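You operate a simulated robot arm through the tools that you are given. There is no shell and no other tool. Be economical: measure what you need, move in short steps, check, and stop when the job is done.

Carry out the task below with a simulated two-armed robot. There is one attempt and no reset: what you move stays moved.

JOB
Pick up the paint dauber with one hand, pass it to the other hand and put it on the clear part of the motor stand. Set down upright: paint dauber.

The check looks at the end state, three seconds after you hand in, the way a careful person would. Anything else that was tipped, shoved, dropped, spilled or broken makes it a failure.

ROBOT AND FRAMES
Two 7-joint arms with two-finger parallel grippers on one trunk, on a base that drives. Base frame: it is fixed to the floor where the robot stands at the start and does not move with it; the origin is under the middle of the robot, x ahead of it, y to its left, z up. Lengths are in m, angles in rad, forces in N, time in s.
The left shoulder is at the start at [0.05, 0.187, 1.085], the right one opposite. With the tool pointing down near the work surface each hand reaches from about 0.1 to 0.66 m from the robot's upright axis, wherever it stands, measured 20 degrees to its own side. Places, roughly: clear part of the motor stand (30x20 cm) [1.08, -4.86, 0.88]. Payload 3.43 kg a hand.
The tool frame of a hand sits at the grasp point between the pads (the TCP): z along the fingers, y along the line on which they close. The tips reach 0.03 m beyond it. Largest opening 0.094 m; finger width 0.028, thickness 0.01; the body of the gripper, 0.05 by 0.096 m, starts 0.055 m behind the TCP.
Orientation is that of the tool frame in the base frame, as a unit quaternion [w, x, y, z]. With the fingers straight down and closing along the base's y, the tool's x points along the base's -x, its y along +y and its z along -z.

CONTROLS
- The arms move only by the tool apply_moves. It takes "left_steps", "right_steps" or both (then of equal length, played together; a hand with none holds still); each is a list of rows, each an object (a shift or turn left out is 0, a gripper value left out holds the last) with "gripper": the closure, from 0 (fully open) to 1 (shut); "offset": the shift along the tool's x, y, z in units of 100 mm (1.0 is 100 mm), a list of three; "delta_rot": the turn, a rotation vector about the tool's x, y, z in units of 45 degrees (1.0 is 45 degrees), a list of three. In form: [{"gripper": gripper, "offset": [dx, dy, dz], "delta_rot": [wx, wy, wz]}, ...]. A call has 1 to 20 rows; each row is the pose to reach, as a shift and turn from the pose commanded when the call began, along the tool's axes at that moment. A call with a number of a shift or a turn outside -1 to 1 is refused whole. Rows are played at 5 a second. More than 0.05 m and 0.15 rad between two rows, or a gripper value outside its range, and nothing of the call is played. A pose out of reach is approached as far as the arm can. The call stops where the force on the tool passes 40 N (or 10 N more than at its start, if that is more) or the arm is blocked; 0.2 s more then pass. The fingers move at their own pace (about 0.153 m/s each) and stop on an object; they squeeze with about 36 N. The grip force told is the motor's: it shows also when the fingers shut on nothing. Time passes only in rows, and 0.2 s behind the last, so rows that repeat a pose let the fingers close. It gives the time, the measured TCP pose, the force on the tool (base axes), the opening and the grip force at its end, in the units of the frame above (readings bear some noise), with the torque about the TCP (base axes, N m) and any sound that the robot's microphone picked up.
- Cameras (640 x 400 px; columns grow to the right, rows downward): "scene" is now at [0.1448, 0.0158, 1.2455]; the picture's right is [0.21, -0.98, 0.00], its down [-0.57, -0.12, -0.81] and it looks along [0.80, 0.17, -0.58] (base axes); focal length 279 px, centre (320, 200). "left" rides on the left gripper at [0.076, -0.014, -0.103] in its tool frame; the picture's right is [0.18, 0.98, 0.00], its down [-0.75, 0.14, -0.64] and it looks along [-0.63, 0.12, 0.77] (tool axes); focal length 243 px, centre (320, 200). "right" rides on the right gripper at [0.076, 0.014, -0.102] in its tool frame; the picture's right is [-0.18, 0.98, 0.00], its down [-0.75, -0.14, -0.64] and it looks along [-0.63, -0.12, 0.77] (tool axes); focal length 243 px, centre (320, 200). There is no depth. A picture from a camera that has moved, and an enlarged one, comes with that camera's place and axes in the base frame and with its lens.
- capture(camera): a new picture of that camera. The clock stands still meanwhile.
- lift_body(by): slides the trunk up (or, below 0, down) by that many m; the arms and the scene camera ride with it, the base frame stays. It gives what a move gives, with no picture.
- drive_base(legs): drives the robot by 1 to 6 legs, each [ahead, left, turn to the left] in m, m and rad, along the robot's own axes; the way and the turn of a leg run together, so that a leg with both is an arc; at most 1.5 m and 3.142 rad a leg. The arms and the cameras ride along, it lands a little off, and it stops where it bumps. It gives what a move gives.
- head_to(pan, tilt): turns the head with the scene camera to pan (to the left, within 1.396 rad either way) and tilt (down, from -0.506 to 1.204), counted from straight ahead of the robot. It gives what a move gives.
- enlarge(camera, box): a new picture of the part [left, top, right, bottom] of that camera's present view, enlarged. The clock stands still meanwhile.
- close_job(): hands the job in; it is judged then, once.

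Go step by step. Nothing tells you exact positions but the pictures and the camera data: compare them with the known pose of the tool, close in by small moves and look again before you grip or let go. The budget is 120 turns and 108 pictures, counting those below and the enlarged ones. Unless the task says otherwise, let go and move clear before handing in, and close with one line.

The tools are called after ">>>" by a JSON object that holds its "api" and its "payload". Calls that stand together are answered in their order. apply_moves: Moves the arms, as the interface text tells. Its arguments: {"type":"object","properties":{"left_steps":{"type":"array","items":{"type":"object","properties":{"gripper":{"type":"number"},"offset":{"type":"array","items":{"type":"number"}},"delta_rot":{"type":"array","items":{"type":"number"}}}}},"right_steps":{"type":"array","items":{"type":"object","properties":{"gripper":{"type":"number"},"offset":{"type":"array","items":{"type":"number"}},"delta_rot":{"type":"array","items":{"type":"number"}}}}}},"required":[]} The other tools are called the same way: lift_body (by) slides the trunk up or down; drive_base (legs) drives the base; head_to (pan, tilt) turns the head that bears the scene camera; capture (camera) takes a picture; enlarge (camera, box) takes an enlarged picture of a part of a camera's view; close_job () hands the job in.

At the start:

```text
t: 0.0
left_tcp_pos: [0.4845, 0.2465, 1.0445]
left_tool_rot: [0.0, -0.001, 1.0, 0.001]
left_ft_force: [-0.3, 0.3, 0.3]
left_moment: [0.02, -0.01, -0.01]
left_gripper_width: 0.0941
left_grip_force: 0.0
right_tcp_pos: [0.3834, -0.1235, 1.0026]
right_tool_rot: [0.0, 0.0, 1.0, 0.0]
right_ft_force: [-0.8, 0.9, 0.1]
right_moment: [-0.01, 0.0, 0.0]
right_gripper_width: 0.0939
right_grip_force: 0.1
trunk travel left (down, up): [-0.3, 0.132]
robot x, y, heading: [0.0002, 0.0022, 0.002]
head pan, tilt: [0.211, 0.621]
```

scene: 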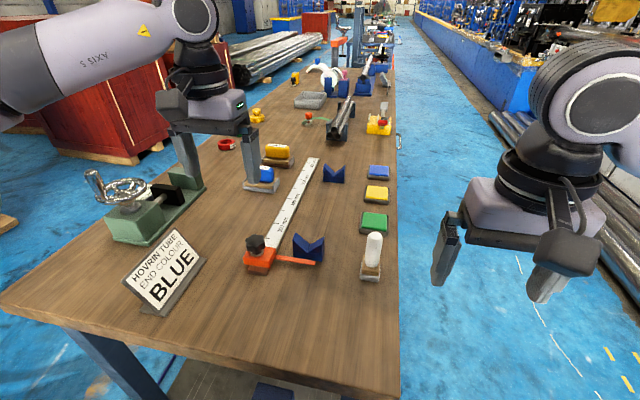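
right: 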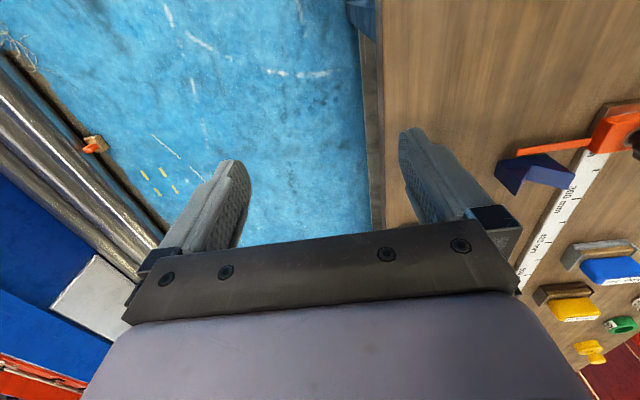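
left: 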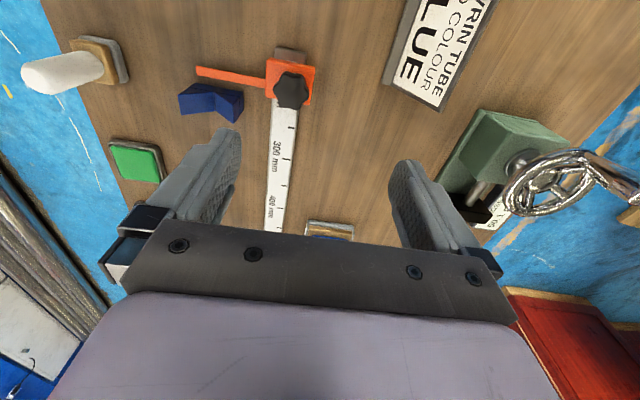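

I see a bench with a sign that says the tube end colour is blue, and several coloured pads or daubers. I'll enlarge the view to tell which object is the dauber.

>>> {"api": "enlarge", "payload": {"camera": "scene", "box": [220, 60, 420, 185]}}

>>> {"api": "enlarge", "payload": {"camera": "scene", "box": [220, 160, 420, 285]}}

>>> {"api": "enlarge", "payload": {"camera": "left", "box": [0, 0, 320, 200]}}

```text
3.20 times, centred on (320, 122) of scene
camera zoom: at [0.1448, 0.0158, 1.2455], right [0.21, -0.98, 0.0], down [-0.57, -0.12, -0.81], along [0.8, 0.17, -0.58], focal length 892 px, centre (320, 448)
```

zoom: 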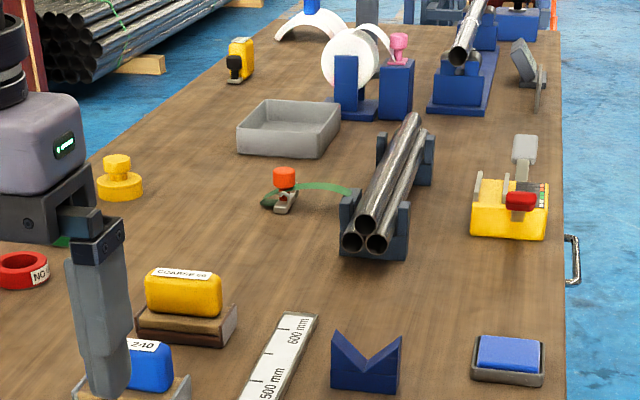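

```text
3.20 times, centred on (320, 222) of scene
camera zoom: at [0.1448, 0.0158, 1.2455], right [0.21, -0.98, 0.0], down [-0.57, -0.12, -0.81], along [0.8, 0.17, -0.58], focal length 892 px, centre (320, 128)
```

zoom: 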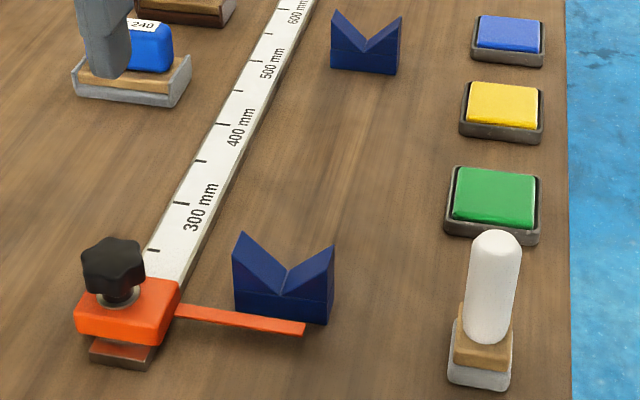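

```text
2.00 times, centred on (160, 100) of left
camera zoom: at [0.4092, 0.2334, 1.1454], right [-0.19, 0.98, 0.0], down [0.75, 0.14, 0.64], along [0.63, 0.12, -0.77], focal length 485 px, centre (640, 400)
```

zoom: 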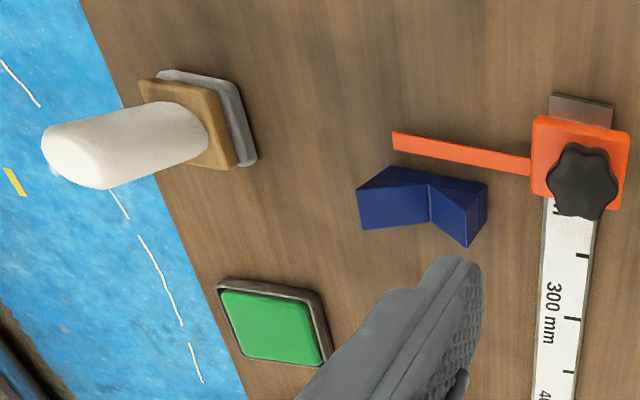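

The paint dauber is the white-handled one on a wooden base, standing at the table's right edge near (0.51, 0.0), handle top at about z 0.92. My plan is to grip it horizontally from the right with the right hand, let the left hand take it from above, then drive to the stand. First I'll move the right hand out and turn it.

>>> {"api": "apply_moves", "payload": {"right_steps": [{"offset": [0, -0.25, 0]}, {"offset": [0, -0.5, 0]}, {"offset": [0, -0.75, 0], "delta_rot": [-0.1, 0.1, 0.1]}, {"offset": [0, -1, 0], "delta_rot": [-0.2, 0.2, 0.2]}, {"offset": [0, -1, 0], "delta_rot": [-0.3, 0.3, 0.3]}, {"offset": [0, -1, 0], "delta_rot": [-0.4, 0.4, 0.4]}, {"offset": [0, -1, 0], "delta_rot": [-0.5, 0.5, 0.5]}, {"offset": [0, -1, 0], "delta_rot": [-0.6, 0.6, 0.6]}, {"offset": [0, -1, 0], "delta_rot": [-0.7, 0.7, 0.7]}, {"offset": [0, -1, 0], "delta_rot": [-0.77, 0.77, 0.77]}]}}

>>> {"api": "head_to", "payload": {"pan": 0.0, "tilt": 0.75}}

>>> {"api": "capture", "payload": {"camera": "scene"}}

```text
t: 2.2
left_tcp_pos: [0.485, 0.2462, 1.0433]
left_tool_rot: [0.0, 0.0, 1.0, 0.0]
left_ft_force: [0.0, 0.2, 1.0]
left_moment: [-0.01, -0.02, 0.03]
left_gripper_width: 0.0938
left_grip_force: 0.0
right_tcp_pos: [0.3832, -0.2238, 1.0019]
right_tool_rot: [-0.29, 0.289, 0.865, 0.289]
right_ft_force: [-0.2, -0.9, -0.2]
right_moment: [-0.03, -0.02, 0.03]
right_gripper_width: 0.094
right_grip_force: 0.1
trunk travel left (down, up): [-0.3, 0.132]
robot x, y, heading: [-0.0006, -0.0005, 0.002]
head pan, tilt: [0.211, 0.621]
```

```text
t: 2.9
left_tcp_pos: [0.4835, 0.2467, 1.0431]
left_tool_rot: [0.0, -0.001, 1.0, 0.0]
left_ft_force: [-0.2, 0.6, 0.2]
left_moment: [0.03, -0.01, 0.03]
left_gripper_width: 0.0941
left_grip_force: 0.1
right_tcp_pos: [0.3841, -0.2255, 1.001]
right_tool_rot: [-0.288, 0.288, 0.866, 0.288]
right_ft_force: [0.7, 0.2, -0.2]
right_moment: [-0.02, -0.01, -0.01]
right_gripper_width: 0.0937
right_grip_force: 0.0
trunk travel left (down, up): [-0.3, 0.132]
robot x, y, heading: [0.0001, -0.0003, -0.001]
head pan, tilt: [0.0, 0.75]
```

```text
101 pictures are left
camera scene: at [0.1419, -0.0024, 1.2345], right [0.0, -1.0, 0.0], down [-0.68, 0.0, -0.73], along [0.73, 0.0, -0.68], focal length 279 px, centre (320, 200)
```

scene: 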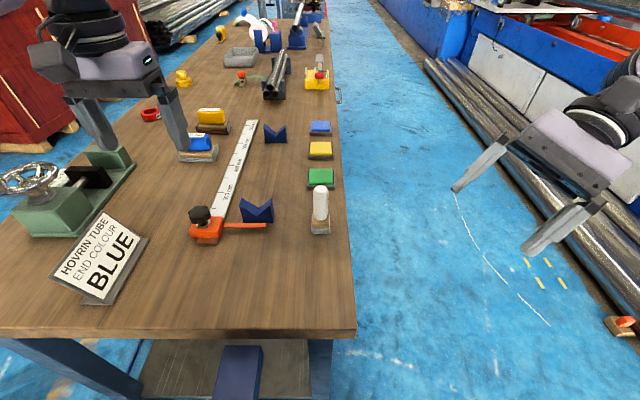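

The right hand is half turned and well clear of the table. I'll finish the turn.

>>> {"api": "apply_moves", "payload": {"right_steps": [{"delta_rot": [-0.1, 0.1, 0.1]}, {"delta_rot": [-0.2, 0.2, 0.2]}, {"delta_rot": [-0.3, 0.3, 0.3]}, {"delta_rot": [-0.4, 0.4, 0.4]}, {"delta_rot": [-0.5, 0.5, 0.5]}, {"delta_rot": [-0.6, 0.6, 0.6]}, {"delta_rot": [-0.7, 0.7, 0.7]}, {"delta_rot": [-0.77, 0.77, 0.77]}, {"delta_rot": [-0.77, 0.77, 0.77]}]}}

>>> {"api": "capture", "payload": {"camera": "right"}}

>>> {"api": "enlarge", "payload": {"camera": "scene", "box": [240, 120, 400, 220]}}

```text
t: 4.9
left_tcp_pos: [0.485, 0.2472, 1.0437]
left_tool_rot: [0.0, -0.001, 1.0, 0.0]
left_ft_force: [-0.5, 0.3, 0.1]
left_moment: [0.0, -0.02, 0.01]
left_gripper_width: 0.0939
left_grip_force: 0.0
right_tcp_pos: [0.3841, -0.2248, 1.0028]
right_tool_rot: [-0.5, 0.501, 0.499, 0.5]
right_ft_force: [0.5, -0.5, 0.1]
right_moment: [0.02, -0.02, 0.0]
right_gripper_width: 0.0942
right_grip_force: 0.1
trunk travel left (down, up): [-0.3, 0.132]
robot x, y, heading: [0.0001, -0.0013, 0.002]
head pan, tilt: [0.0, 0.75]
```

```text
100 pictures are left
camera right: at [0.3985, -0.3274, 1.0792], right [0.98, 0.0, -0.19], down [-0.14, -0.64, -0.75], along [-0.12, 0.77, -0.63], focal length 243 px, centre (320, 200)
```

right: 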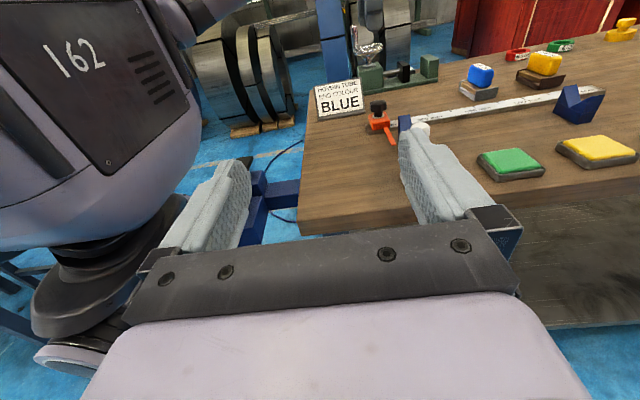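

```text
4.00 times, centred on (320, 170) of scene
camera zoom: at [0.1419, -0.0025, 1.2345], right [0.0, -1.0, 0.0], down [-0.68, 0.0, -0.73], along [0.73, 0.0, -0.68], focal length 1115 px, centre (320, 320)
```

zoom: 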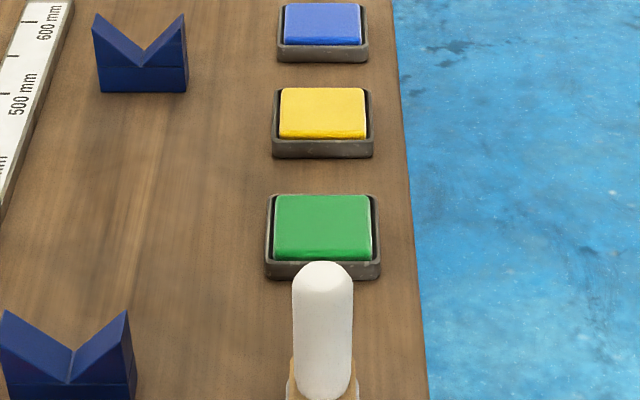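

The right hand now points left with the fingers closing along x. I'll shift it ahead until it is level with the dauber, still off to the right, and look again.

>>> {"api": "apply_moves", "payload": {"right_steps": [{"offset": [0, 0.4, 0]}, {"offset": [0, 0.8, 0]}, {"offset": [-0.2, 1.0, 0]}, {"offset": [-0.4, 1.0, 0]}, {"offset": [-0.4, 1.0, 0]}]}}

>>> {"api": "apply_moves", "payload": {"right_steps": [{"offset": [0, 0.25, 0]}, {"offset": [0, 0.25, 0]}]}}

>>> {"api": "capture", "payload": {"camera": "right"}}

>>> {"api": "capture", "payload": {"camera": "scene"}}

```text
t: 6.1
left_tcp_pos: [0.4853, 0.2474, 1.0443]
left_tool_rot: [0.0, -0.001, 1.0, 0.001]
left_ft_force: [0.7, 0.4, 0.5]
left_moment: [-0.02, 0.0, 0.02]
left_gripper_width: 0.0938
left_grip_force: 0.1
right_tcp_pos: [0.4841, -0.2237, 0.9613]
right_tool_rot: [-0.5, 0.5, 0.5, 0.5]
right_ft_force: [0.2, -0.1, 0.1]
right_moment: [0.04, 0.01, -0.01]
right_gripper_width: 0.0938
right_grip_force: 0.0
trunk travel left (down, up): [-0.3, 0.132]
robot x, y, heading: [0.0013, 0.0039, 0.002]
head pan, tilt: [0.0, 0.75]
```

```text
t: 6.7
left_tcp_pos: [0.4855, 0.2466, 1.0432]
left_tool_rot: [-0.001, 0.0, 1.0, 0.0]
left_ft_force: [-0.3, 0.3, -0.8]
left_moment: [-0.02, -0.04, -0.01]
left_gripper_width: 0.094
left_grip_force: 0.0
right_tcp_pos: [0.5096, -0.2255, 0.9605]
right_tool_rot: [-0.5, 0.5, 0.501, 0.499]
right_ft_force: [0.5, -0.3, -0.3]
right_moment: [-0.02, -0.02, -0.02]
right_gripper_width: 0.0942
right_grip_force: 0.1
trunk travel left (down, up): [-0.3, 0.132]
robot x, y, heading: [-0.0006, -0.0022, 0.003]
head pan, tilt: [0.0, 0.75]
```

```text
98 pictures are left
camera right: at [0.5246, -0.3274, 1.0387], right [0.98, 0.0, -0.18], down [-0.14, -0.64, -0.75], along [-0.12, 0.77, -0.63], focal length 243 px, centre (320, 200)
```

right: 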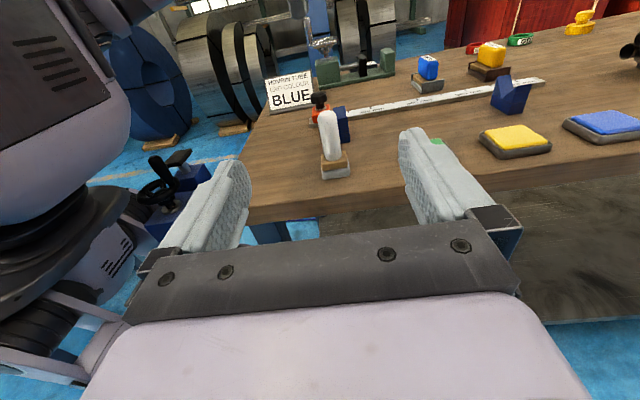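

```text
97 pictures are left
camera scene: at [0.1419, -0.0025, 1.2345], right [0.0, -1.0, 0.0], down [-0.68, 0.0, -0.73], along [0.73, 0.0, -0.68], focal length 279 px, centre (320, 200)
```

scene: 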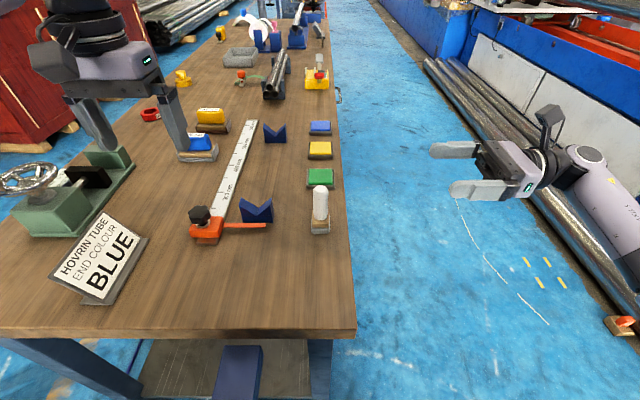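

The two views agree: handle top at (0.511, −0.004, 0.923), table at about z 0.82. I'll go down to the lower part of the handle while clear of the table, then move in partway.

>>> {"api": "apply_moves", "payload": {"right_steps": [{"offset": [-0.3, 0, 0]}, {"offset": [-0.6, 0, 0]}, {"offset": [-0.9, 0, 0]}, {"offset": [-0.9, 0, 0.3]}, {"offset": [-0.9, 0, 0.6]}, {"offset": [-0.9, 0, 0.9]}, {"offset": [-0.9, 0, 1.0]}]}}

>>> {"api": "capture", "payload": {"camera": "right"}}

>>> {"api": "capture", "payload": {"camera": "scene"}}

```text
t: 8.3
left_tcp_pos: [0.4849, 0.2474, 1.043]
left_tool_rot: [-0.001, 0.0, 1.0, 0.001]
left_ft_force: [-0.3, -0.7, -0.4]
left_moment: [-0.01, -0.02, 0.0]
left_gripper_width: 0.0939
left_grip_force: 0.1
right_tcp_pos: [0.5089, -0.1236, 0.872]
right_tool_rot: [-0.5, 0.501, 0.499, 0.5]
right_ft_force: [0.2, -1.3, 0.7]
right_moment: [0.03, -0.01, -0.02]
right_gripper_width: 0.0939
right_grip_force: 0.1
trunk travel left (down, up): [-0.3, 0.132]
robot x, y, heading: [-0.0057, -0.0001, -0.008]
head pan, tilt: [0.0, 0.75]
```

```text
96 pictures are left
camera right: at [0.5233, -0.2263, 0.949], right [0.98, 0.0, -0.18], down [-0.14, -0.64, -0.75], along [-0.12, 0.77, -0.63], focal length 243 px, centre (320, 200)
```

right: 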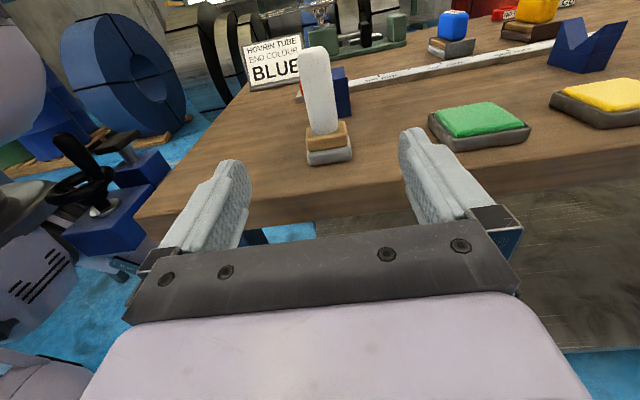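

```text
95 pictures are left
camera scene: at [0.1419, -0.0024, 1.2345], right [0.0, -1.0, 0.0], down [-0.68, 0.0, -0.73], along [0.73, 0.0, -0.68], focal length 279 px, centre (320, 200)
```

scene: 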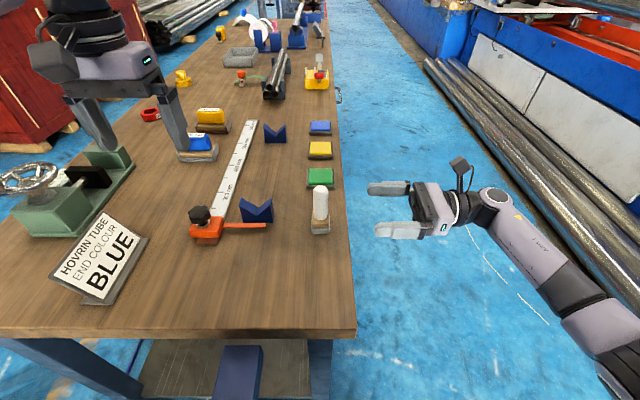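

The dauber lines up between the fingers, and the handle starts at about z 0.855. I'll move in the rest of the way and look before closing.

>>> {"api": "apply_moves", "payload": {"right_steps": [{"offset": [0, 0, 0.3]}, {"offset": [0, 0, 0.6]}, {"offset": [0, 0, 0.8]}, {"offset": [0, 0, 1.0]}, {"offset": [0, 0, 1.0]}]}}

>>> {"api": "apply_moves", "payload": {"right_steps": [{"offset": [0, 0, 0.15]}, {"offset": [0, 0, 0.15]}]}}

>>> {"api": "capture", "payload": {"camera": "right"}}

>>> {"api": "enlarge", "payload": {"camera": "scene", "box": [240, 140, 400, 240]}}

```text
t: 9.5
left_tcp_pos: [0.4845, 0.2478, 1.0431]
left_tool_rot: [0.0, -0.001, 1.0, -0.001]
left_ft_force: [-0.4, 0.5, 0.6]
left_moment: [0.03, 0.02, 0.02]
left_gripper_width: 0.0938
left_grip_force: 0.1
right_tcp_pos: [0.508, -0.0246, 0.8716]
right_tool_rot: [0.5, -0.5, -0.5, -0.5]
right_ft_force: [0.0, -0.4, -0.1]
right_moment: [-0.04, -0.02, 0.04]
right_gripper_width: 0.0939
right_grip_force: 0.0
trunk travel left (down, up): [-0.3, 0.132]
robot x, y, heading: [-0.0029, -0.001, 0.001]
head pan, tilt: [0.0, 0.75]
```

```text
t: 10.1
left_tcp_pos: [0.4846, 0.2475, 1.0437]
left_tool_rot: [-0.001, -0.001, 1.0, 0.0]
left_ft_force: [0.3, 1.1, -0.4]
left_moment: [0.03, -0.01, -0.01]
left_gripper_width: 0.094
left_grip_force: 0.1
right_tcp_pos: [0.5084, -0.0094, 0.8733]
right_tool_rot: [-0.5, 0.5, 0.5, 0.5]
right_ft_force: [0.6, -0.5, -0.4]
right_moment: [0.0, 0.01, -0.02]
right_gripper_width: 0.094
right_grip_force: 0.0
trunk travel left (down, up): [-0.3, 0.132]
robot x, y, heading: [0.0002, 0.0024, 0.001]
head pan, tilt: [0.0, 0.75]
```

```text
94 pictures are left
camera right: at [0.5233, -0.1119, 0.9494], right [0.98, 0.0, -0.18], down [-0.14, -0.64, -0.75], along [-0.12, 0.77, -0.63], focal length 243 px, centre (320, 200)
```

right: 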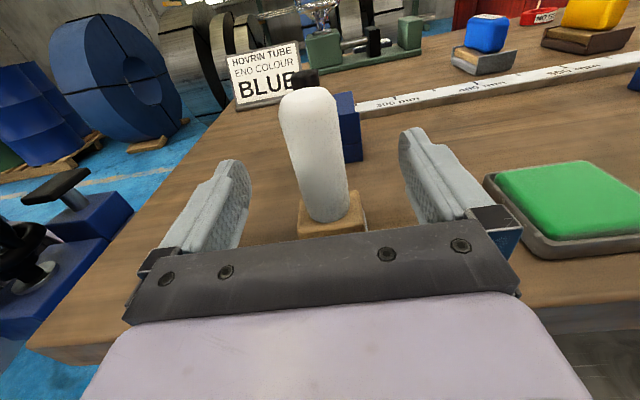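

```text
4.00 times, centred on (320, 190) of scene
camera zoom: at [0.1419, -0.0025, 1.2345], right [0.0, -1.0, 0.0], down [-0.68, 0.0, -0.73], along [0.73, 0.0, -0.68], focal length 1115 px, centre (320, 240)
```

zoom: 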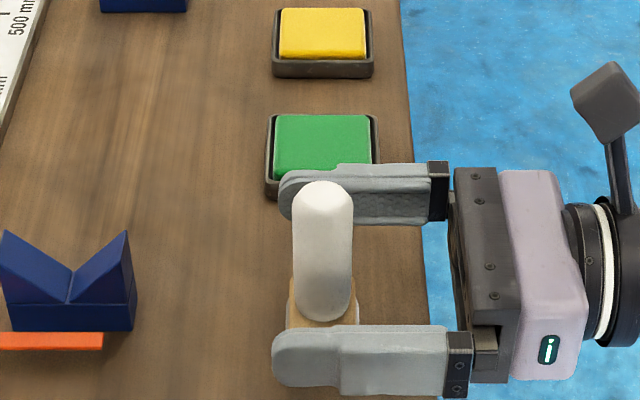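

The handle is between the pads, so I'll close, then lift a little.

>>> {"api": "apply_moves", "payload": {"right_steps": [{"gripper": 0.3}, {"gripper": 0.5}, {"gripper": 0.7}, {"gripper": 1.0}, {"gripper": 1.0}, {"gripper": 1.0}]}}

>>> {"api": "apply_moves", "payload": {"right_steps": [{"offset": [0.1, 0, 0]}, {"offset": [0.4, 0, 0]}, {"offset": [0.7, 0, 0]}, {"offset": [1.0, 0, 0]}, {"offset": [1.0, 0, 0]}]}}

>>> {"api": "capture", "payload": {"camera": "right"}}

>>> {"api": "capture", "payload": {"camera": "scene"}}

```text
t: 11.5
left_tcp_pos: [0.4844, 0.2467, 1.0438]
left_tool_rot: [-0.001, -0.002, 1.0, 0.001]
left_ft_force: [0.1, -0.3, -0.1]
left_moment: [0.0, 0.01, 0.01]
left_gripper_width: 0.094
left_grip_force: 0.1
right_tcp_pos: [0.5081, -0.0093, 0.8733]
right_tool_rot: [-0.499, 0.502, 0.499, 0.501]
right_ft_force: [-0.3, -0.2, 0.5]
right_moment: [-0.03, 0.01, 0.01]
right_gripper_width: 0.0258
right_grip_force: 35.9
trunk travel left (down, up): [-0.3, 0.132]
robot x, y, heading: [-0.0005, 0.0009, -0.0]
head pan, tilt: [0.0, 0.75]
```

```text
t: 12.7
left_tcp_pos: [0.4847, 0.2474, 1.0428]
left_tool_rot: [-0.001, 0.0, 1.0, 0.001]
left_ft_force: [0.4, 0.4, 0.4]
left_moment: [0.01, 0.01, 0.01]
left_gripper_width: 0.094
left_grip_force: 0.1
right_tcp_pos: [0.5087, -0.0095, 0.9712]
right_tool_rot: [-0.5, 0.5, 0.5, 0.5]
right_ft_force: [-0.2, -0.2, 0.2]
right_moment: [-0.03, 0.02, 0.02]
right_gripper_width: 0.0257
right_grip_force: 36.2
trunk travel left (down, up): [-0.3, 0.132]
robot x, y, heading: [-0.0033, -0.0015, 0.003]
head pan, tilt: [0.0, 0.75]
```

```text
92 pictures are left
camera right: at [0.5234, -0.1121, 1.0491], right [0.98, 0.0, -0.18], down [-0.14, -0.64, -0.75], along [-0.12, 0.77, -0.63], focal length 243 px, centre (320, 200)
```

right: 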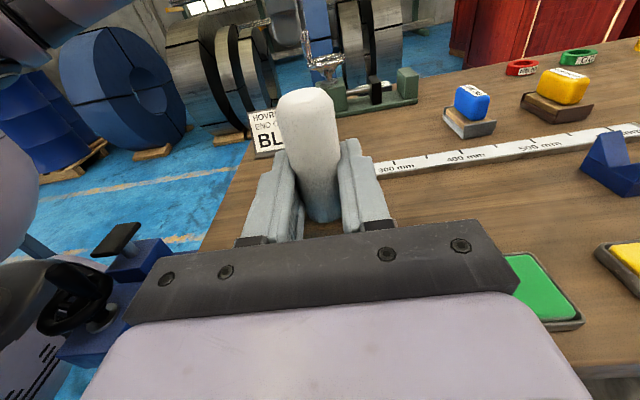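

```text
91 pictures are left
camera scene: at [0.1419, -0.0025, 1.2345], right [0.0, -1.0, 0.0], down [-0.68, 0.0, -0.73], along [0.73, 0.0, -0.68], focal length 279 px, centre (320, 200)
```

scene: 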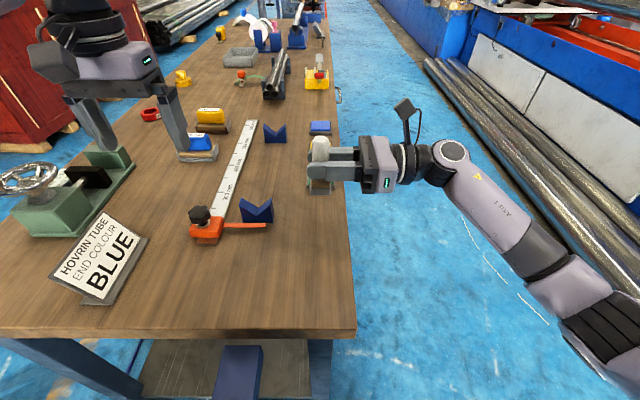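

The dauber is held upright and lifted. Next I'll bring the open left hand above it.

>>> {"api": "apply_moves", "payload": {"left_steps": [{"offset": [0, 0, -0.4]}, {"offset": [0, -0.1, -0.8]}, {"offset": [-0.1, -0.4, -0.9]}, {"offset": [-0.2, -0.7, -0.9]}, {"offset": [-0.24, -1.0, -0.9]}, {"offset": [-0.24, -1.0, -0.9]}]}}

>>> {"api": "apply_moves", "payload": {"left_steps": [{"offset": [0, -0.4, 0]}, {"offset": [0, -0.7, 0]}, {"offset": [0, -1.0, 0]}, {"offset": [0, -1.0, 0]}]}}

>>> {"api": "capture", "payload": {"camera": "left"}}

>>> {"api": "capture", "payload": {"camera": "scene"}}

```text
t: 14.1
left_tcp_pos: [0.5091, 0.1486, 1.1341]
left_tool_rot: [0.0, -0.002, 1.0, 0.0]
left_ft_force: [0.4, 0.0, 0.5]
left_moment: [0.01, 0.0, 0.0]
left_gripper_width: 0.0938
left_grip_force: 0.0
right_tcp_pos: [0.5091, -0.0086, 0.9717]
right_tool_rot: [-0.499, 0.501, 0.499, 0.501]
right_ft_force: [0.0, -0.5, -1.0]
right_moment: [0.02, 0.0, -0.01]
right_gripper_width: 0.0255
right_grip_force: 35.7
trunk travel left (down, up): [-0.3, 0.132]
robot x, y, heading: [-0.0032, 0.0006, -0.0]
head pan, tilt: [0.0, 0.75]
```

```text
t: 15.1
left_tcp_pos: [0.5075, 0.0463, 1.1347]
left_tool_rot: [0.0, -0.002, 1.0, 0.0]
left_ft_force: [-0.3, -0.2, 0.5]
left_moment: [-0.03, 0.02, 0.01]
left_gripper_width: 0.0939
left_grip_force: 0.1
right_tcp_pos: [0.5083, -0.0098, 0.9717]
right_tool_rot: [-0.5, 0.501, 0.5, 0.5]
right_ft_force: [-0.6, 0.6, -0.3]
right_moment: [0.01, 0.0, -0.01]
right_gripper_width: 0.0256
right_grip_force: 35.4
trunk travel left (down, up): [-0.3, 0.132]
robot x, y, heading: [0.0025, 0.0015, 0.004]
head pan, tilt: [0.0, 0.75]
```

```text
90 pictures are left
camera left: at [0.433, 0.0334, 1.2358], right [-0.19, 0.98, 0.0], down [0.75, 0.14, 0.64], along [0.63, 0.12, -0.77], focal length 243 px, centre (320, 200)
```

left: 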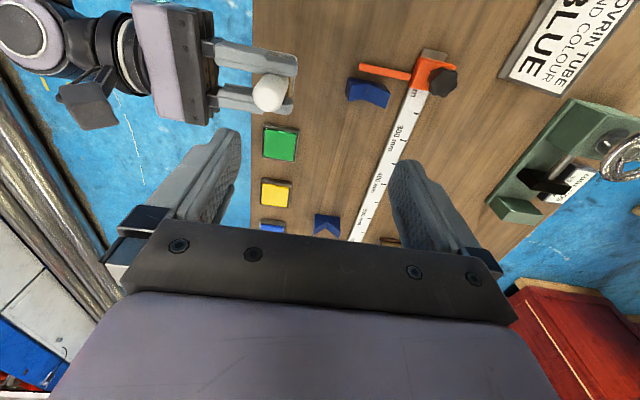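

```text
89 pictures are left
camera scene: at [0.1419, -0.0025, 1.2345], right [0.0, -1.0, 0.0], down [-0.68, 0.0, -0.73], along [0.73, 0.0, -0.68], focal length 279 px, centre (320, 200)
```

scene: 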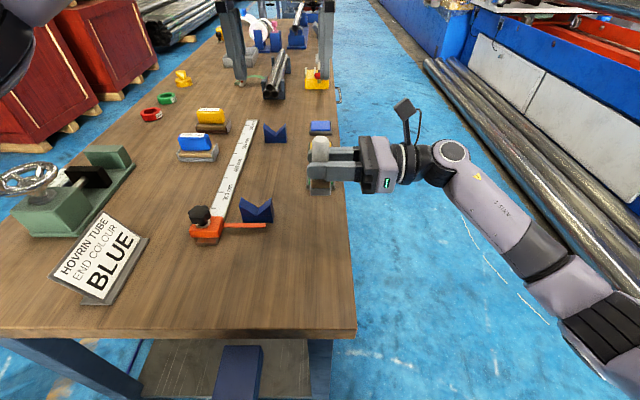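

The left hand is above and to the left of the dauber. I'll center it above and check alignment before going down.

>>> {"api": "apply_moves", "payload": {"left_steps": [{"offset": [0, -0.25, 0]}, {"offset": [0, -0.5, 0]}, {"offset": [0, -0.5, 0.3]}, {"offset": [0, -0.5, 0.5]}, {"offset": [0, -0.5, 0.5]}]}}

>>> {"api": "capture", "payload": {"camera": "left"}}

>>> {"api": "capture", "payload": {"camera": "scene"}}

>>> {"api": "capture", "payload": {"camera": "right"}}

```text
t: 16.3
left_tcp_pos: [0.5081, -0.0033, 1.0835]
left_tool_rot: [0.0, -0.001, 1.0, 0.0]
left_ft_force: [-1.1, 0.5, 0.0]
left_moment: [0.0, 0.0, 0.01]
left_gripper_width: 0.0941
left_grip_force: 0.0
right_tcp_pos: [0.5084, -0.0101, 0.9702]
right_tool_rot: [0.5, -0.5, -0.5, -0.5]
right_ft_force: [0.6, 0.3, -1.1]
right_moment: [0.01, -0.02, 0.0]
right_gripper_width: 0.0254
right_grip_force: 35.9
trunk travel left (down, up): [-0.3, 0.132]
robot x, y, heading: [0.0014, 0.0018, 0.001]
head pan, tilt: [0.0, 0.75]
```

```text
88 pictures are left
camera left: at [0.4335, -0.0169, 1.1859], right [-0.19, 0.98, 0.0], down [0.75, 0.14, 0.64], along [0.63, 0.12, -0.77], focal length 243 px, centre (320, 200)
```

left: 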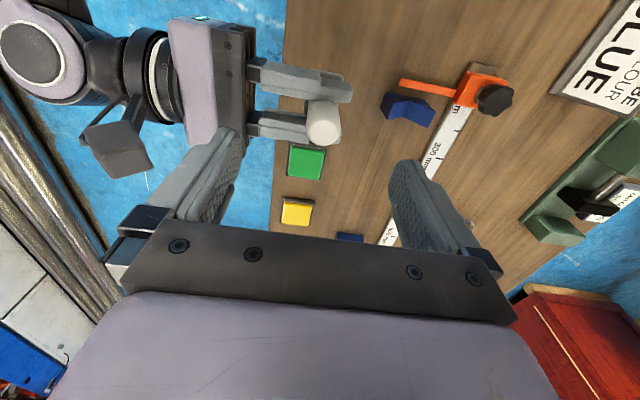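

```text
87 pictures are left
camera scene: at [0.1419, -0.0025, 1.2345], right [0.0, -1.0, 0.0], down [-0.68, 0.0, -0.73], along [0.73, 0.0, -0.68], focal length 279 px, centre (320, 200)
```

scene: 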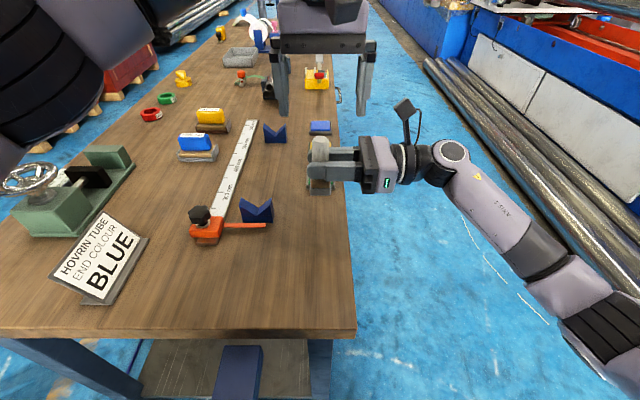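

```text
86 pictures are left
camera right: at [0.5234, -0.1121, 1.0488], right [0.98, 0.0, -0.18], down [-0.14, -0.64, -0.75], along [-0.12, 0.77, -0.63], focal length 243 px, centre (320, 200)
```

right: 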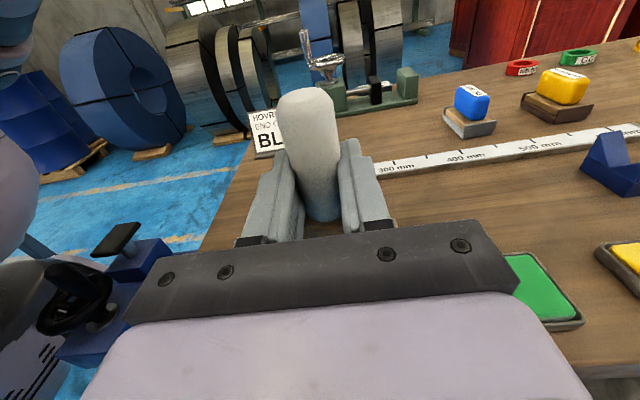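

Alignment looks close. I'll go down until the fingertips just straddle the handle top, then look closely.

>>> {"api": "apply_moves", "payload": {"left_steps": [{"offset": [0.02, 0, 0.2]}, {"offset": [0.02, 0, 0.4]}, {"offset": [0.02, 0, 0.4]}]}}

>>> {"api": "enlarge", "payload": {"camera": "scene", "box": [240, 80, 440, 205]}}

>>> {"api": "enlarge", "payload": {"camera": "left", "box": [160, 40, 480, 240]}}

>>> {"api": "enlarge", "payload": {"camera": "right", "box": [160, 0, 480, 200]}}

```text
t: 17.1
left_tcp_pos: [0.5067, -0.002, 1.0446]
left_tool_rot: [0.0, -0.001, 1.0, 0.0]
left_ft_force: [0.6, -0.4, -0.7]
left_moment: [-0.02, 0.0, 0.0]
left_gripper_width: 0.0939
left_grip_force: 0.1
right_tcp_pos: [0.509, -0.0096, 0.9718]
right_tool_rot: [-0.5, 0.5, 0.5, 0.5]
right_ft_force: [-0.3, 0.4, -0.5]
right_moment: [0.0, 0.02, -0.03]
right_gripper_width: 0.0256
right_grip_force: 36.6
trunk travel left (down, up): [-0.3, 0.132]
robot x, y, heading: [-0.0015, -0.0014, 0.003]
head pan, tilt: [0.0, 0.75]
```

```text
3.20 times, centred on (340, 142) of scene
camera zoom: at [0.1419, -0.0025, 1.2345], right [0.0, -1.0, 0.0], down [-0.68, 0.0, -0.73], along [0.73, 0.0, -0.68], focal length 892 px, centre (256, 384)
```

zoom: 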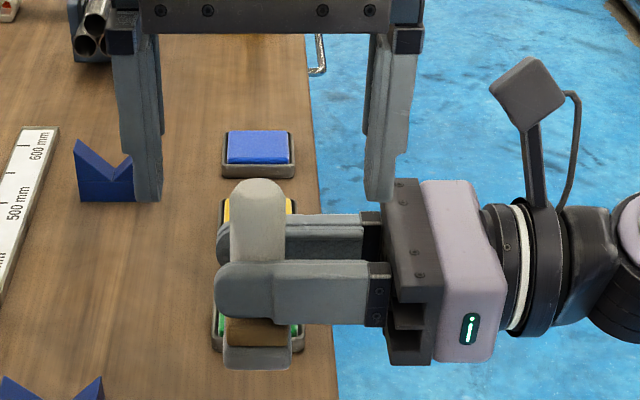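

```text
2.00 times, centred on (320, 140) of left
camera zoom: at [0.4315, -0.0169, 1.1454], right [-0.19, 0.98, 0.0], down [0.75, 0.14, 0.64], along [0.63, 0.12, -0.77], focal length 485 px, centre (320, 320)
```

zoom: 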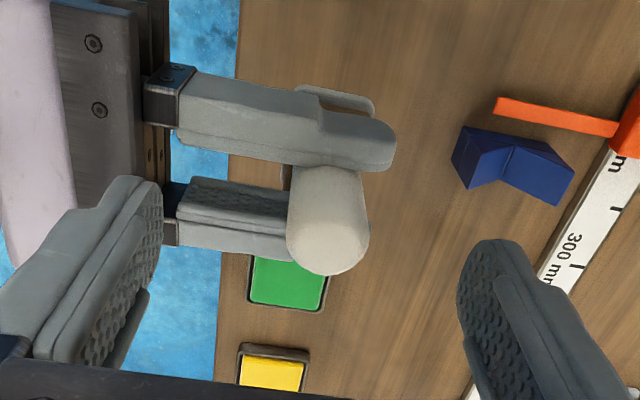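

```text
2.00 times, centred on (320, 100) of right
camera zoom: at [0.5234, -0.1121, 1.0488], right [0.98, 0.0, -0.18], down [-0.14, -0.64, -0.75], along [-0.12, 0.77, -0.63], focal length 485 px, centre (320, 400)
```

zoom: 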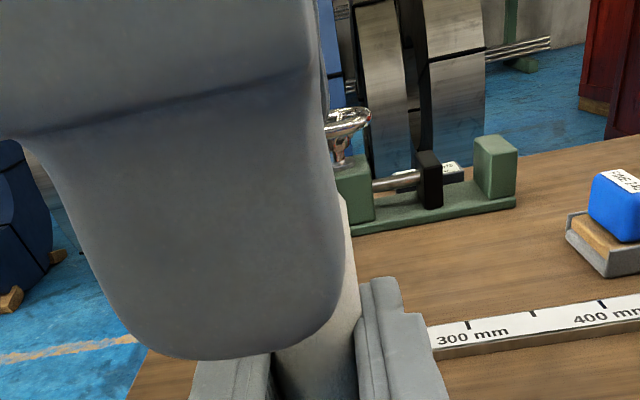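

The fingers straddle the handle to within a couple of millimetres. I'll go down another 26 mm so the tips stop just above the right fingers, and check.

>>> {"api": "apply_moves", "payload": {"left_steps": [{"offset": [0, 0, 0.13]}, {"offset": [0, 0, 0.26]}, {"offset": [0, 0, 0.26]}]}}

>>> {"api": "enlarge", "payload": {"camera": "scene", "box": [240, 80, 440, 205]}}

>>> {"api": "enlarge", "payload": {"camera": "left", "box": [160, 40, 480, 240]}}

```text
t: 17.9
left_tcp_pos: [0.507, -0.0036, 1.0177]
left_tool_rot: [0.0, -0.002, 1.0, 0.0]
left_ft_force: [0.2, -0.1, 1.3]
left_moment: [0.03, -0.01, 0.02]
left_gripper_width: 0.0939
left_grip_force: 0.0
right_tcp_pos: [0.5085, -0.0103, 0.9711]
right_tool_rot: [-0.5, 0.5, 0.5, 0.5]
right_ft_force: [-0.2, -0.1, -1.1]
right_moment: [-0.04, 0.02, -0.01]
right_gripper_width: 0.0254
right_grip_force: 36.1
trunk travel left (down, up): [-0.3, 0.132]
robot x, y, heading: [0.0015, 0.0032, 0.002]
head pan, tilt: [0.0, 0.75]
```

```text
3.20 times, centred on (340, 142) of scene
camera zoom: at [0.1419, -0.0025, 1.2345], right [0.0, -1.0, 0.0], down [-0.68, 0.0, -0.73], along [0.73, 0.0, -0.68], focal length 892 px, centre (256, 384)
```

zoom: 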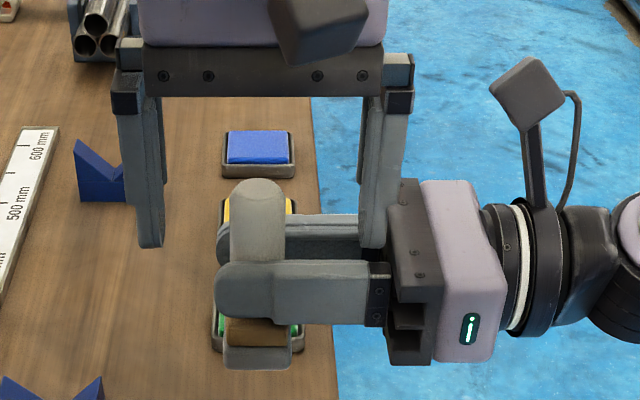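

```text
2.00 times, centred on (320, 140) of left
camera zoom: at [0.4317, -0.0162, 1.1197], right [-0.19, 0.98, 0.0], down [0.75, 0.14, 0.64], along [0.63, 0.12, -0.77], focal length 485 px, centre (320, 320)
```

zoom: 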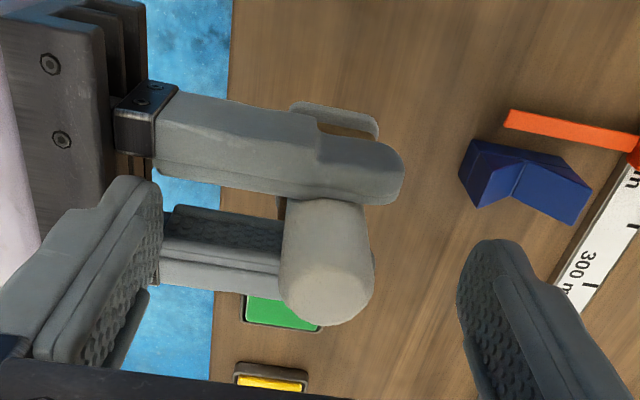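

The fingers straddle the handle top and clear the right hand. I'll close the left gripper.

>>> {"api": "apply_moves", "payload": {"left_steps": [{"gripper": 0.3}, {"gripper": 0.5}, {"gripper": 0.65}, {"gripper": 0.8}, {"gripper": 1.0}, {"gripper": 1.0}, {"gripper": 1.0}]}}

>>> {"api": "enlarge", "payload": {"camera": "scene", "box": [240, 80, 440, 205]}}

>>> {"api": "enlarge", "payload": {"camera": "left", "box": [160, 40, 480, 240]}}

```text
t: 19.5
left_tcp_pos: [0.5077, -0.0018, 1.0184]
left_tool_rot: [0.0, -0.001, 1.0, 0.001]
left_ft_force: [1.1, 13.9, 0.1]
left_moment: [0.62, -0.18, 0.01]
left_gripper_width: 0.0258
left_grip_force: 36.3
right_tcp_pos: [0.5092, -0.0104, 0.9712]
right_tool_rot: [-0.5, 0.5, 0.5, 0.5]
right_ft_force: [-1.7, -15.4, -0.6]
right_moment: [0.04, 0.14, 0.01]
right_gripper_width: 0.0255
right_grip_force: 36.1
trunk travel left (down, up): [-0.3, 0.132]
robot x, y, heading: [0.0021, 0.0033, -0.001]
head pan, tilt: [0.0, 0.75]
```

```text
3.20 times, centred on (340, 142) of scene
camera zoom: at [0.1419, -0.0025, 1.2345], right [0.0, -1.0, 0.0], down [-0.68, 0.0, -0.73], along [0.73, 0.0, -0.68], focal length 892 px, centre (256, 384)
```

zoom: 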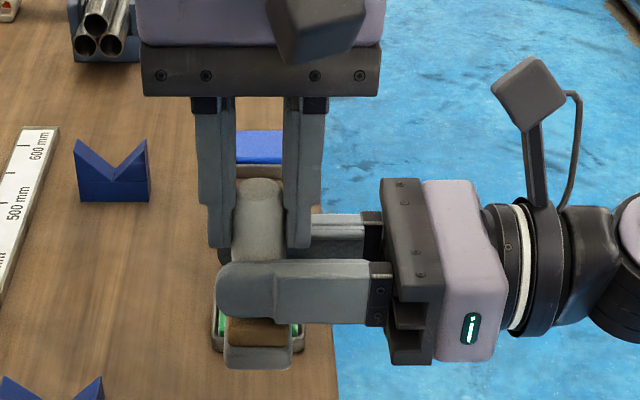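

```text
2.00 times, centred on (320, 140) of left
camera zoom: at [0.4322, -0.0154, 1.1196], right [-0.19, 0.98, 0.0], down [0.75, 0.14, 0.64], along [0.63, 0.12, -0.77], focal length 485 px, centre (320, 320)
```

zoom: 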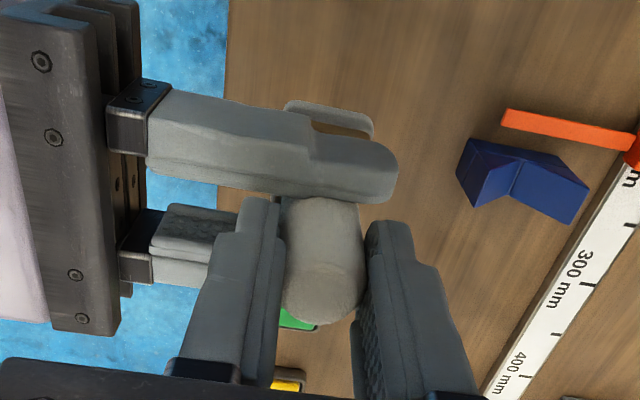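

Both hands hold the dauber, with about 14 N between them along y. I'll shift the left hand 2 mm to relieve that, then open the right hand.

>>> {"api": "apply_moves", "payload": {"left_steps": [{"offset": [0, 0.01, 0]}, {"offset": [0, 0.02, 0]}, {"offset": [0, 0.02, 0]}]}}

>>> {"api": "apply_moves", "payload": {"right_steps": [{"gripper": 0.7}, {"gripper": 0.4}, {"gripper": 0.0}, {"gripper": 0.0}, {"gripper": 0.0}]}}

>>> {"api": "enlarge", "payload": {"camera": "scene", "box": [240, 80, 440, 205]}}

```text
t: 20.3
left_tcp_pos: [0.5077, -0.0008, 1.0176]
left_tool_rot: [0.0, -0.001, 1.0, 0.0]
left_ft_force: [1.5, 14.1, 0.8]
left_moment: [0.73, -0.11, 0.02]
left_gripper_width: 0.0258
left_grip_force: 36.3
right_tcp_pos: [0.5084, -0.0098, 0.9715]
right_tool_rot: [-0.501, 0.499, 0.501, 0.499]
right_ft_force: [-2.3, -12.6, -1.2]
right_moment: [-0.11, 0.03, 0.02]
right_gripper_width: 0.0253
right_grip_force: 36.1
trunk travel left (down, up): [-0.3, 0.132]
robot x, y, heading: [0.0015, -0.0008, 0.002]
head pan, tilt: [0.0, 0.75]
```

```text
t: 21.5
left_tcp_pos: [0.5076, -0.0018, 1.0172]
left_tool_rot: [0.0, 0.0, 1.0, 0.001]
left_ft_force: [0.1, -0.3, 0.3]
left_moment: [0.01, 0.0, -0.01]
left_gripper_width: 0.0255
left_grip_force: 35.7
right_tcp_pos: [0.5083, -0.009, 0.971]
right_tool_rot: [-0.5, 0.5, 0.5, 0.5]
right_ft_force: [-0.2, -0.5, 0.1]
right_moment: [0.0, -0.02, 0.01]
right_gripper_width: 0.0939
right_grip_force: 0.0
trunk travel left (down, up): [-0.3, 0.132]
robot x, y, heading: [-0.0022, -0.0034, -0.002]
head pan, tilt: [0.0, 0.75]
```

```text
3.20 times, centred on (340, 142) of scene
camera zoom: at [0.1419, -0.0025, 1.2345], right [0.0, -1.0, 0.0], down [-0.68, 0.0, -0.73], along [0.73, 0.0, -0.68], focal length 892 px, centre (256, 384)
```

zoom: 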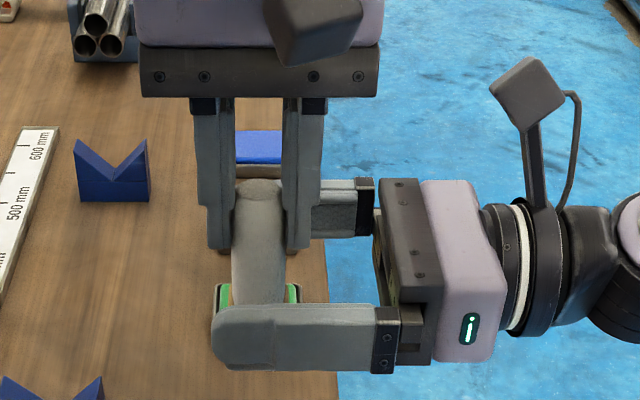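

The handover worked and the left hand holds the dauber alone. I'll back the right hand straight out and raise the left.

>>> {"api": "apply_moves", "payload": {"right_steps": [{"offset": [0, 0, -0.3]}, {"offset": [0, 0, -0.6]}, {"offset": [0, 0, -1.0]}, {"offset": [0, 0, -1.0]}]}}

>>> {"api": "apply_moves", "payload": {"right_steps": [{"offset": [0, 0, -0.4]}, {"offset": [0, 0, -0.8]}, {"offset": [0, 0, -1.0]}, {"offset": [0, -0.4, -1.0]}, {"offset": [0, -0.8, -1.0]}, {"offset": [0, -1.0, -1.0]}], "left_steps": [{"offset": [0, 0, -0.3]}, {"offset": [0, 0.0, -0.6]}, {"offset": [0.3, 0.2, -0.9]}, {"offset": [0.6, 0.5, -0.9]}, {"offset": [0.9, 0.8, -0.9]}, {"offset": [1.0, 1.0, -0.9]}]}}

>>> {"api": "head_to", "payload": {"pan": -1.3, "tilt": 0.3}}

>>> {"api": "capture", "payload": {"camera": "scene"}}

>>> {"api": "capture", "payload": {"camera": "left"}}

```text
t: 22.5
left_tcp_pos: [0.5069, -0.0012, 1.019]
left_tool_rot: [0.001, 0.0, 1.0, 0.0]
left_ft_force: [-0.4, 0.1, 0.2]
left_moment: [0.02, -0.01, -0.01]
left_gripper_width: 0.0257
left_grip_force: 36.1
right_tcp_pos: [0.5079, -0.1098, 0.9727]
right_tool_rot: [0.501, -0.5, -0.5, -0.499]
right_ft_force: [1.4, -0.2, -0.8]
right_moment: [0.01, 0.01, -0.04]
right_gripper_width: 0.0941
right_grip_force: 0.0
trunk travel left (down, up): [-0.3, 0.132]
robot x, y, heading: [0.0025, -0.0024, -0.005]
head pan, tilt: [0.0, 0.75]
```

```text
t: 23.9
left_tcp_pos: [0.4053, 0.1002, 1.1078]
left_tool_rot: [-0.001, -0.001, 1.0, -0.001]
left_ft_force: [-0.4, -0.9, -0.1]
left_moment: [0.01, 0.01, 0.01]
left_gripper_width: 0.0256
left_grip_force: 35.9
right_tcp_pos: [0.4089, -0.2091, 0.9735]
right_tool_rot: [-0.5, 0.501, 0.499, 0.501]
right_ft_force: [0.0, -0.4, -0.3]
right_moment: [0.0, 0.01, -0.02]
right_gripper_width: 0.094
right_grip_force: 0.1
trunk travel left (down, up): [-0.3, 0.132]
robot x, y, heading: [0.0024, 0.0014, 0.001]
head pan, tilt: [0.0, 0.75]
```

```text
t: 25.4
left_tcp_pos: [0.407, 0.0986, 1.1078]
left_tool_rot: [0.0, -0.001, 1.0, 0.0]
left_ft_force: [-0.6, 0.0, -0.1]
left_moment: [-0.01, -0.01, 0.0]
left_gripper_width: 0.0257
left_grip_force: 36.3
right_tcp_pos: [0.4092, -0.211, 0.9718]
right_tool_rot: [0.501, -0.5, -0.5, -0.5]
right_ft_force: [0.2, -0.5, -0.1]
right_moment: [0.02, -0.02, 0.0]
right_gripper_width: 0.0942
right_grip_force: 0.1
trunk travel left (down, up): [-0.3, 0.132]
robot x, y, heading: [0.0015, 0.0014, 0.005]
head pan, tilt: [-1.3, 0.3]
```

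```text
77 pictures are left
camera scene: at [0.0841, -0.0924, 1.2748], right [-0.96, -0.27, 0.0], down [-0.08, 0.29, -0.96], along [0.26, -0.92, -0.3], focal length 279 px, centre (320, 200)
```

scene: 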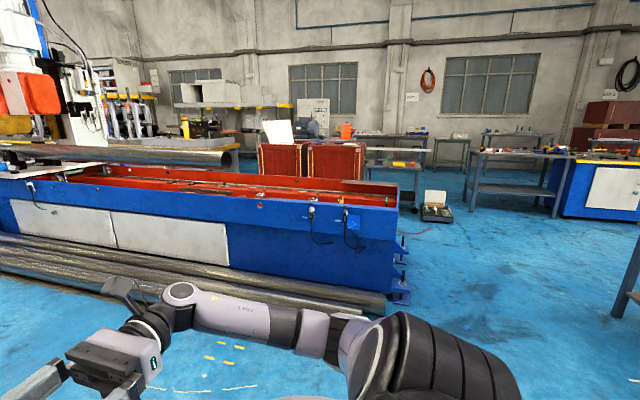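

```text
76 pictures are left
camera left: at [0.3311, 0.0856, 1.2098], right [-0.19, 0.98, 0.0], down [0.75, 0.14, 0.64], along [0.63, 0.12, -0.77], focal length 243 px, centre (320, 200)
```

left: 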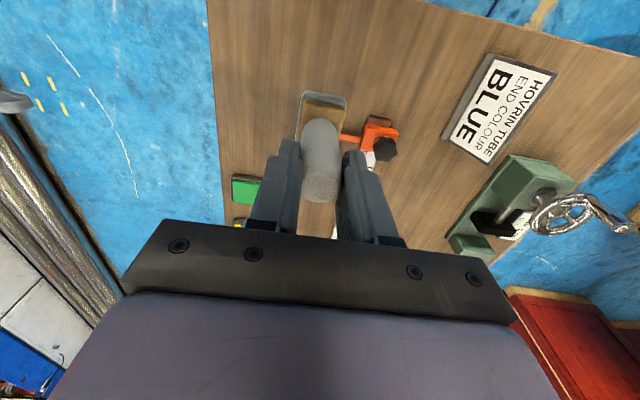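

The target projects to about pixel (339, 136), near the red crates and benches. I'll enlarge that area to find the motor stand and plan a route around the blue machine.

>>> {"api": "enlarge", "payload": {"camera": "scene", "box": [220, 80, 480, 242]}}

>>> {"api": "enlarge", "payload": {"camera": "scene", "box": [280, 100, 400, 175]}}

```text
2.46 times, centred on (350, 161) of scene
camera zoom: at [0.0841, -0.0924, 1.2748], right [-0.96, -0.27, 0.0], down [-0.08, 0.29, -0.96], along [0.26, -0.92, -0.3], focal length 686 px, centre (246, 296)
```

zoom: 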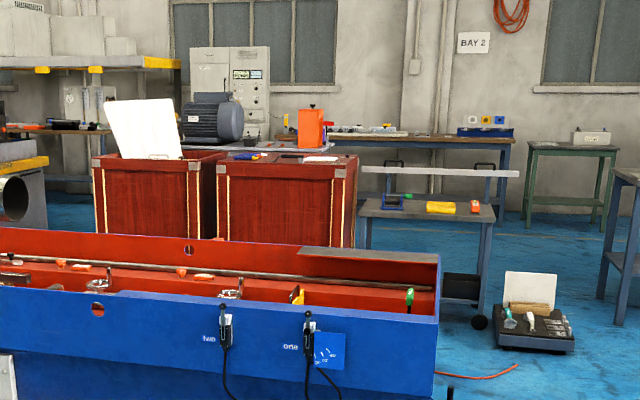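

```text
5.33 times, centred on (340, 138) of scene
camera zoom: at [0.0841, -0.0924, 1.2748], right [-0.96, -0.27, 0.0], down [-0.08, 0.29, -0.96], along [0.26, -0.92, -0.3], focal length 1486 px, centre (213, 533)
```

zoom: 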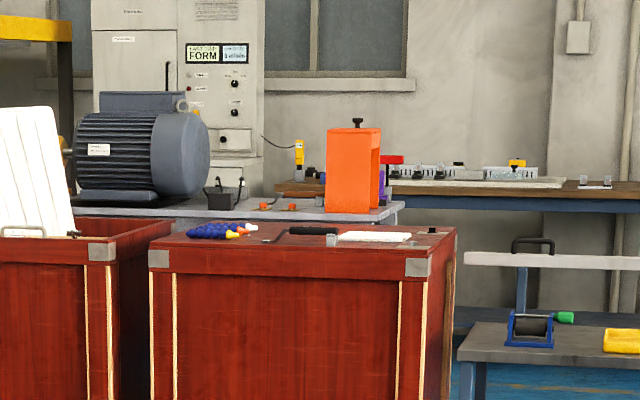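

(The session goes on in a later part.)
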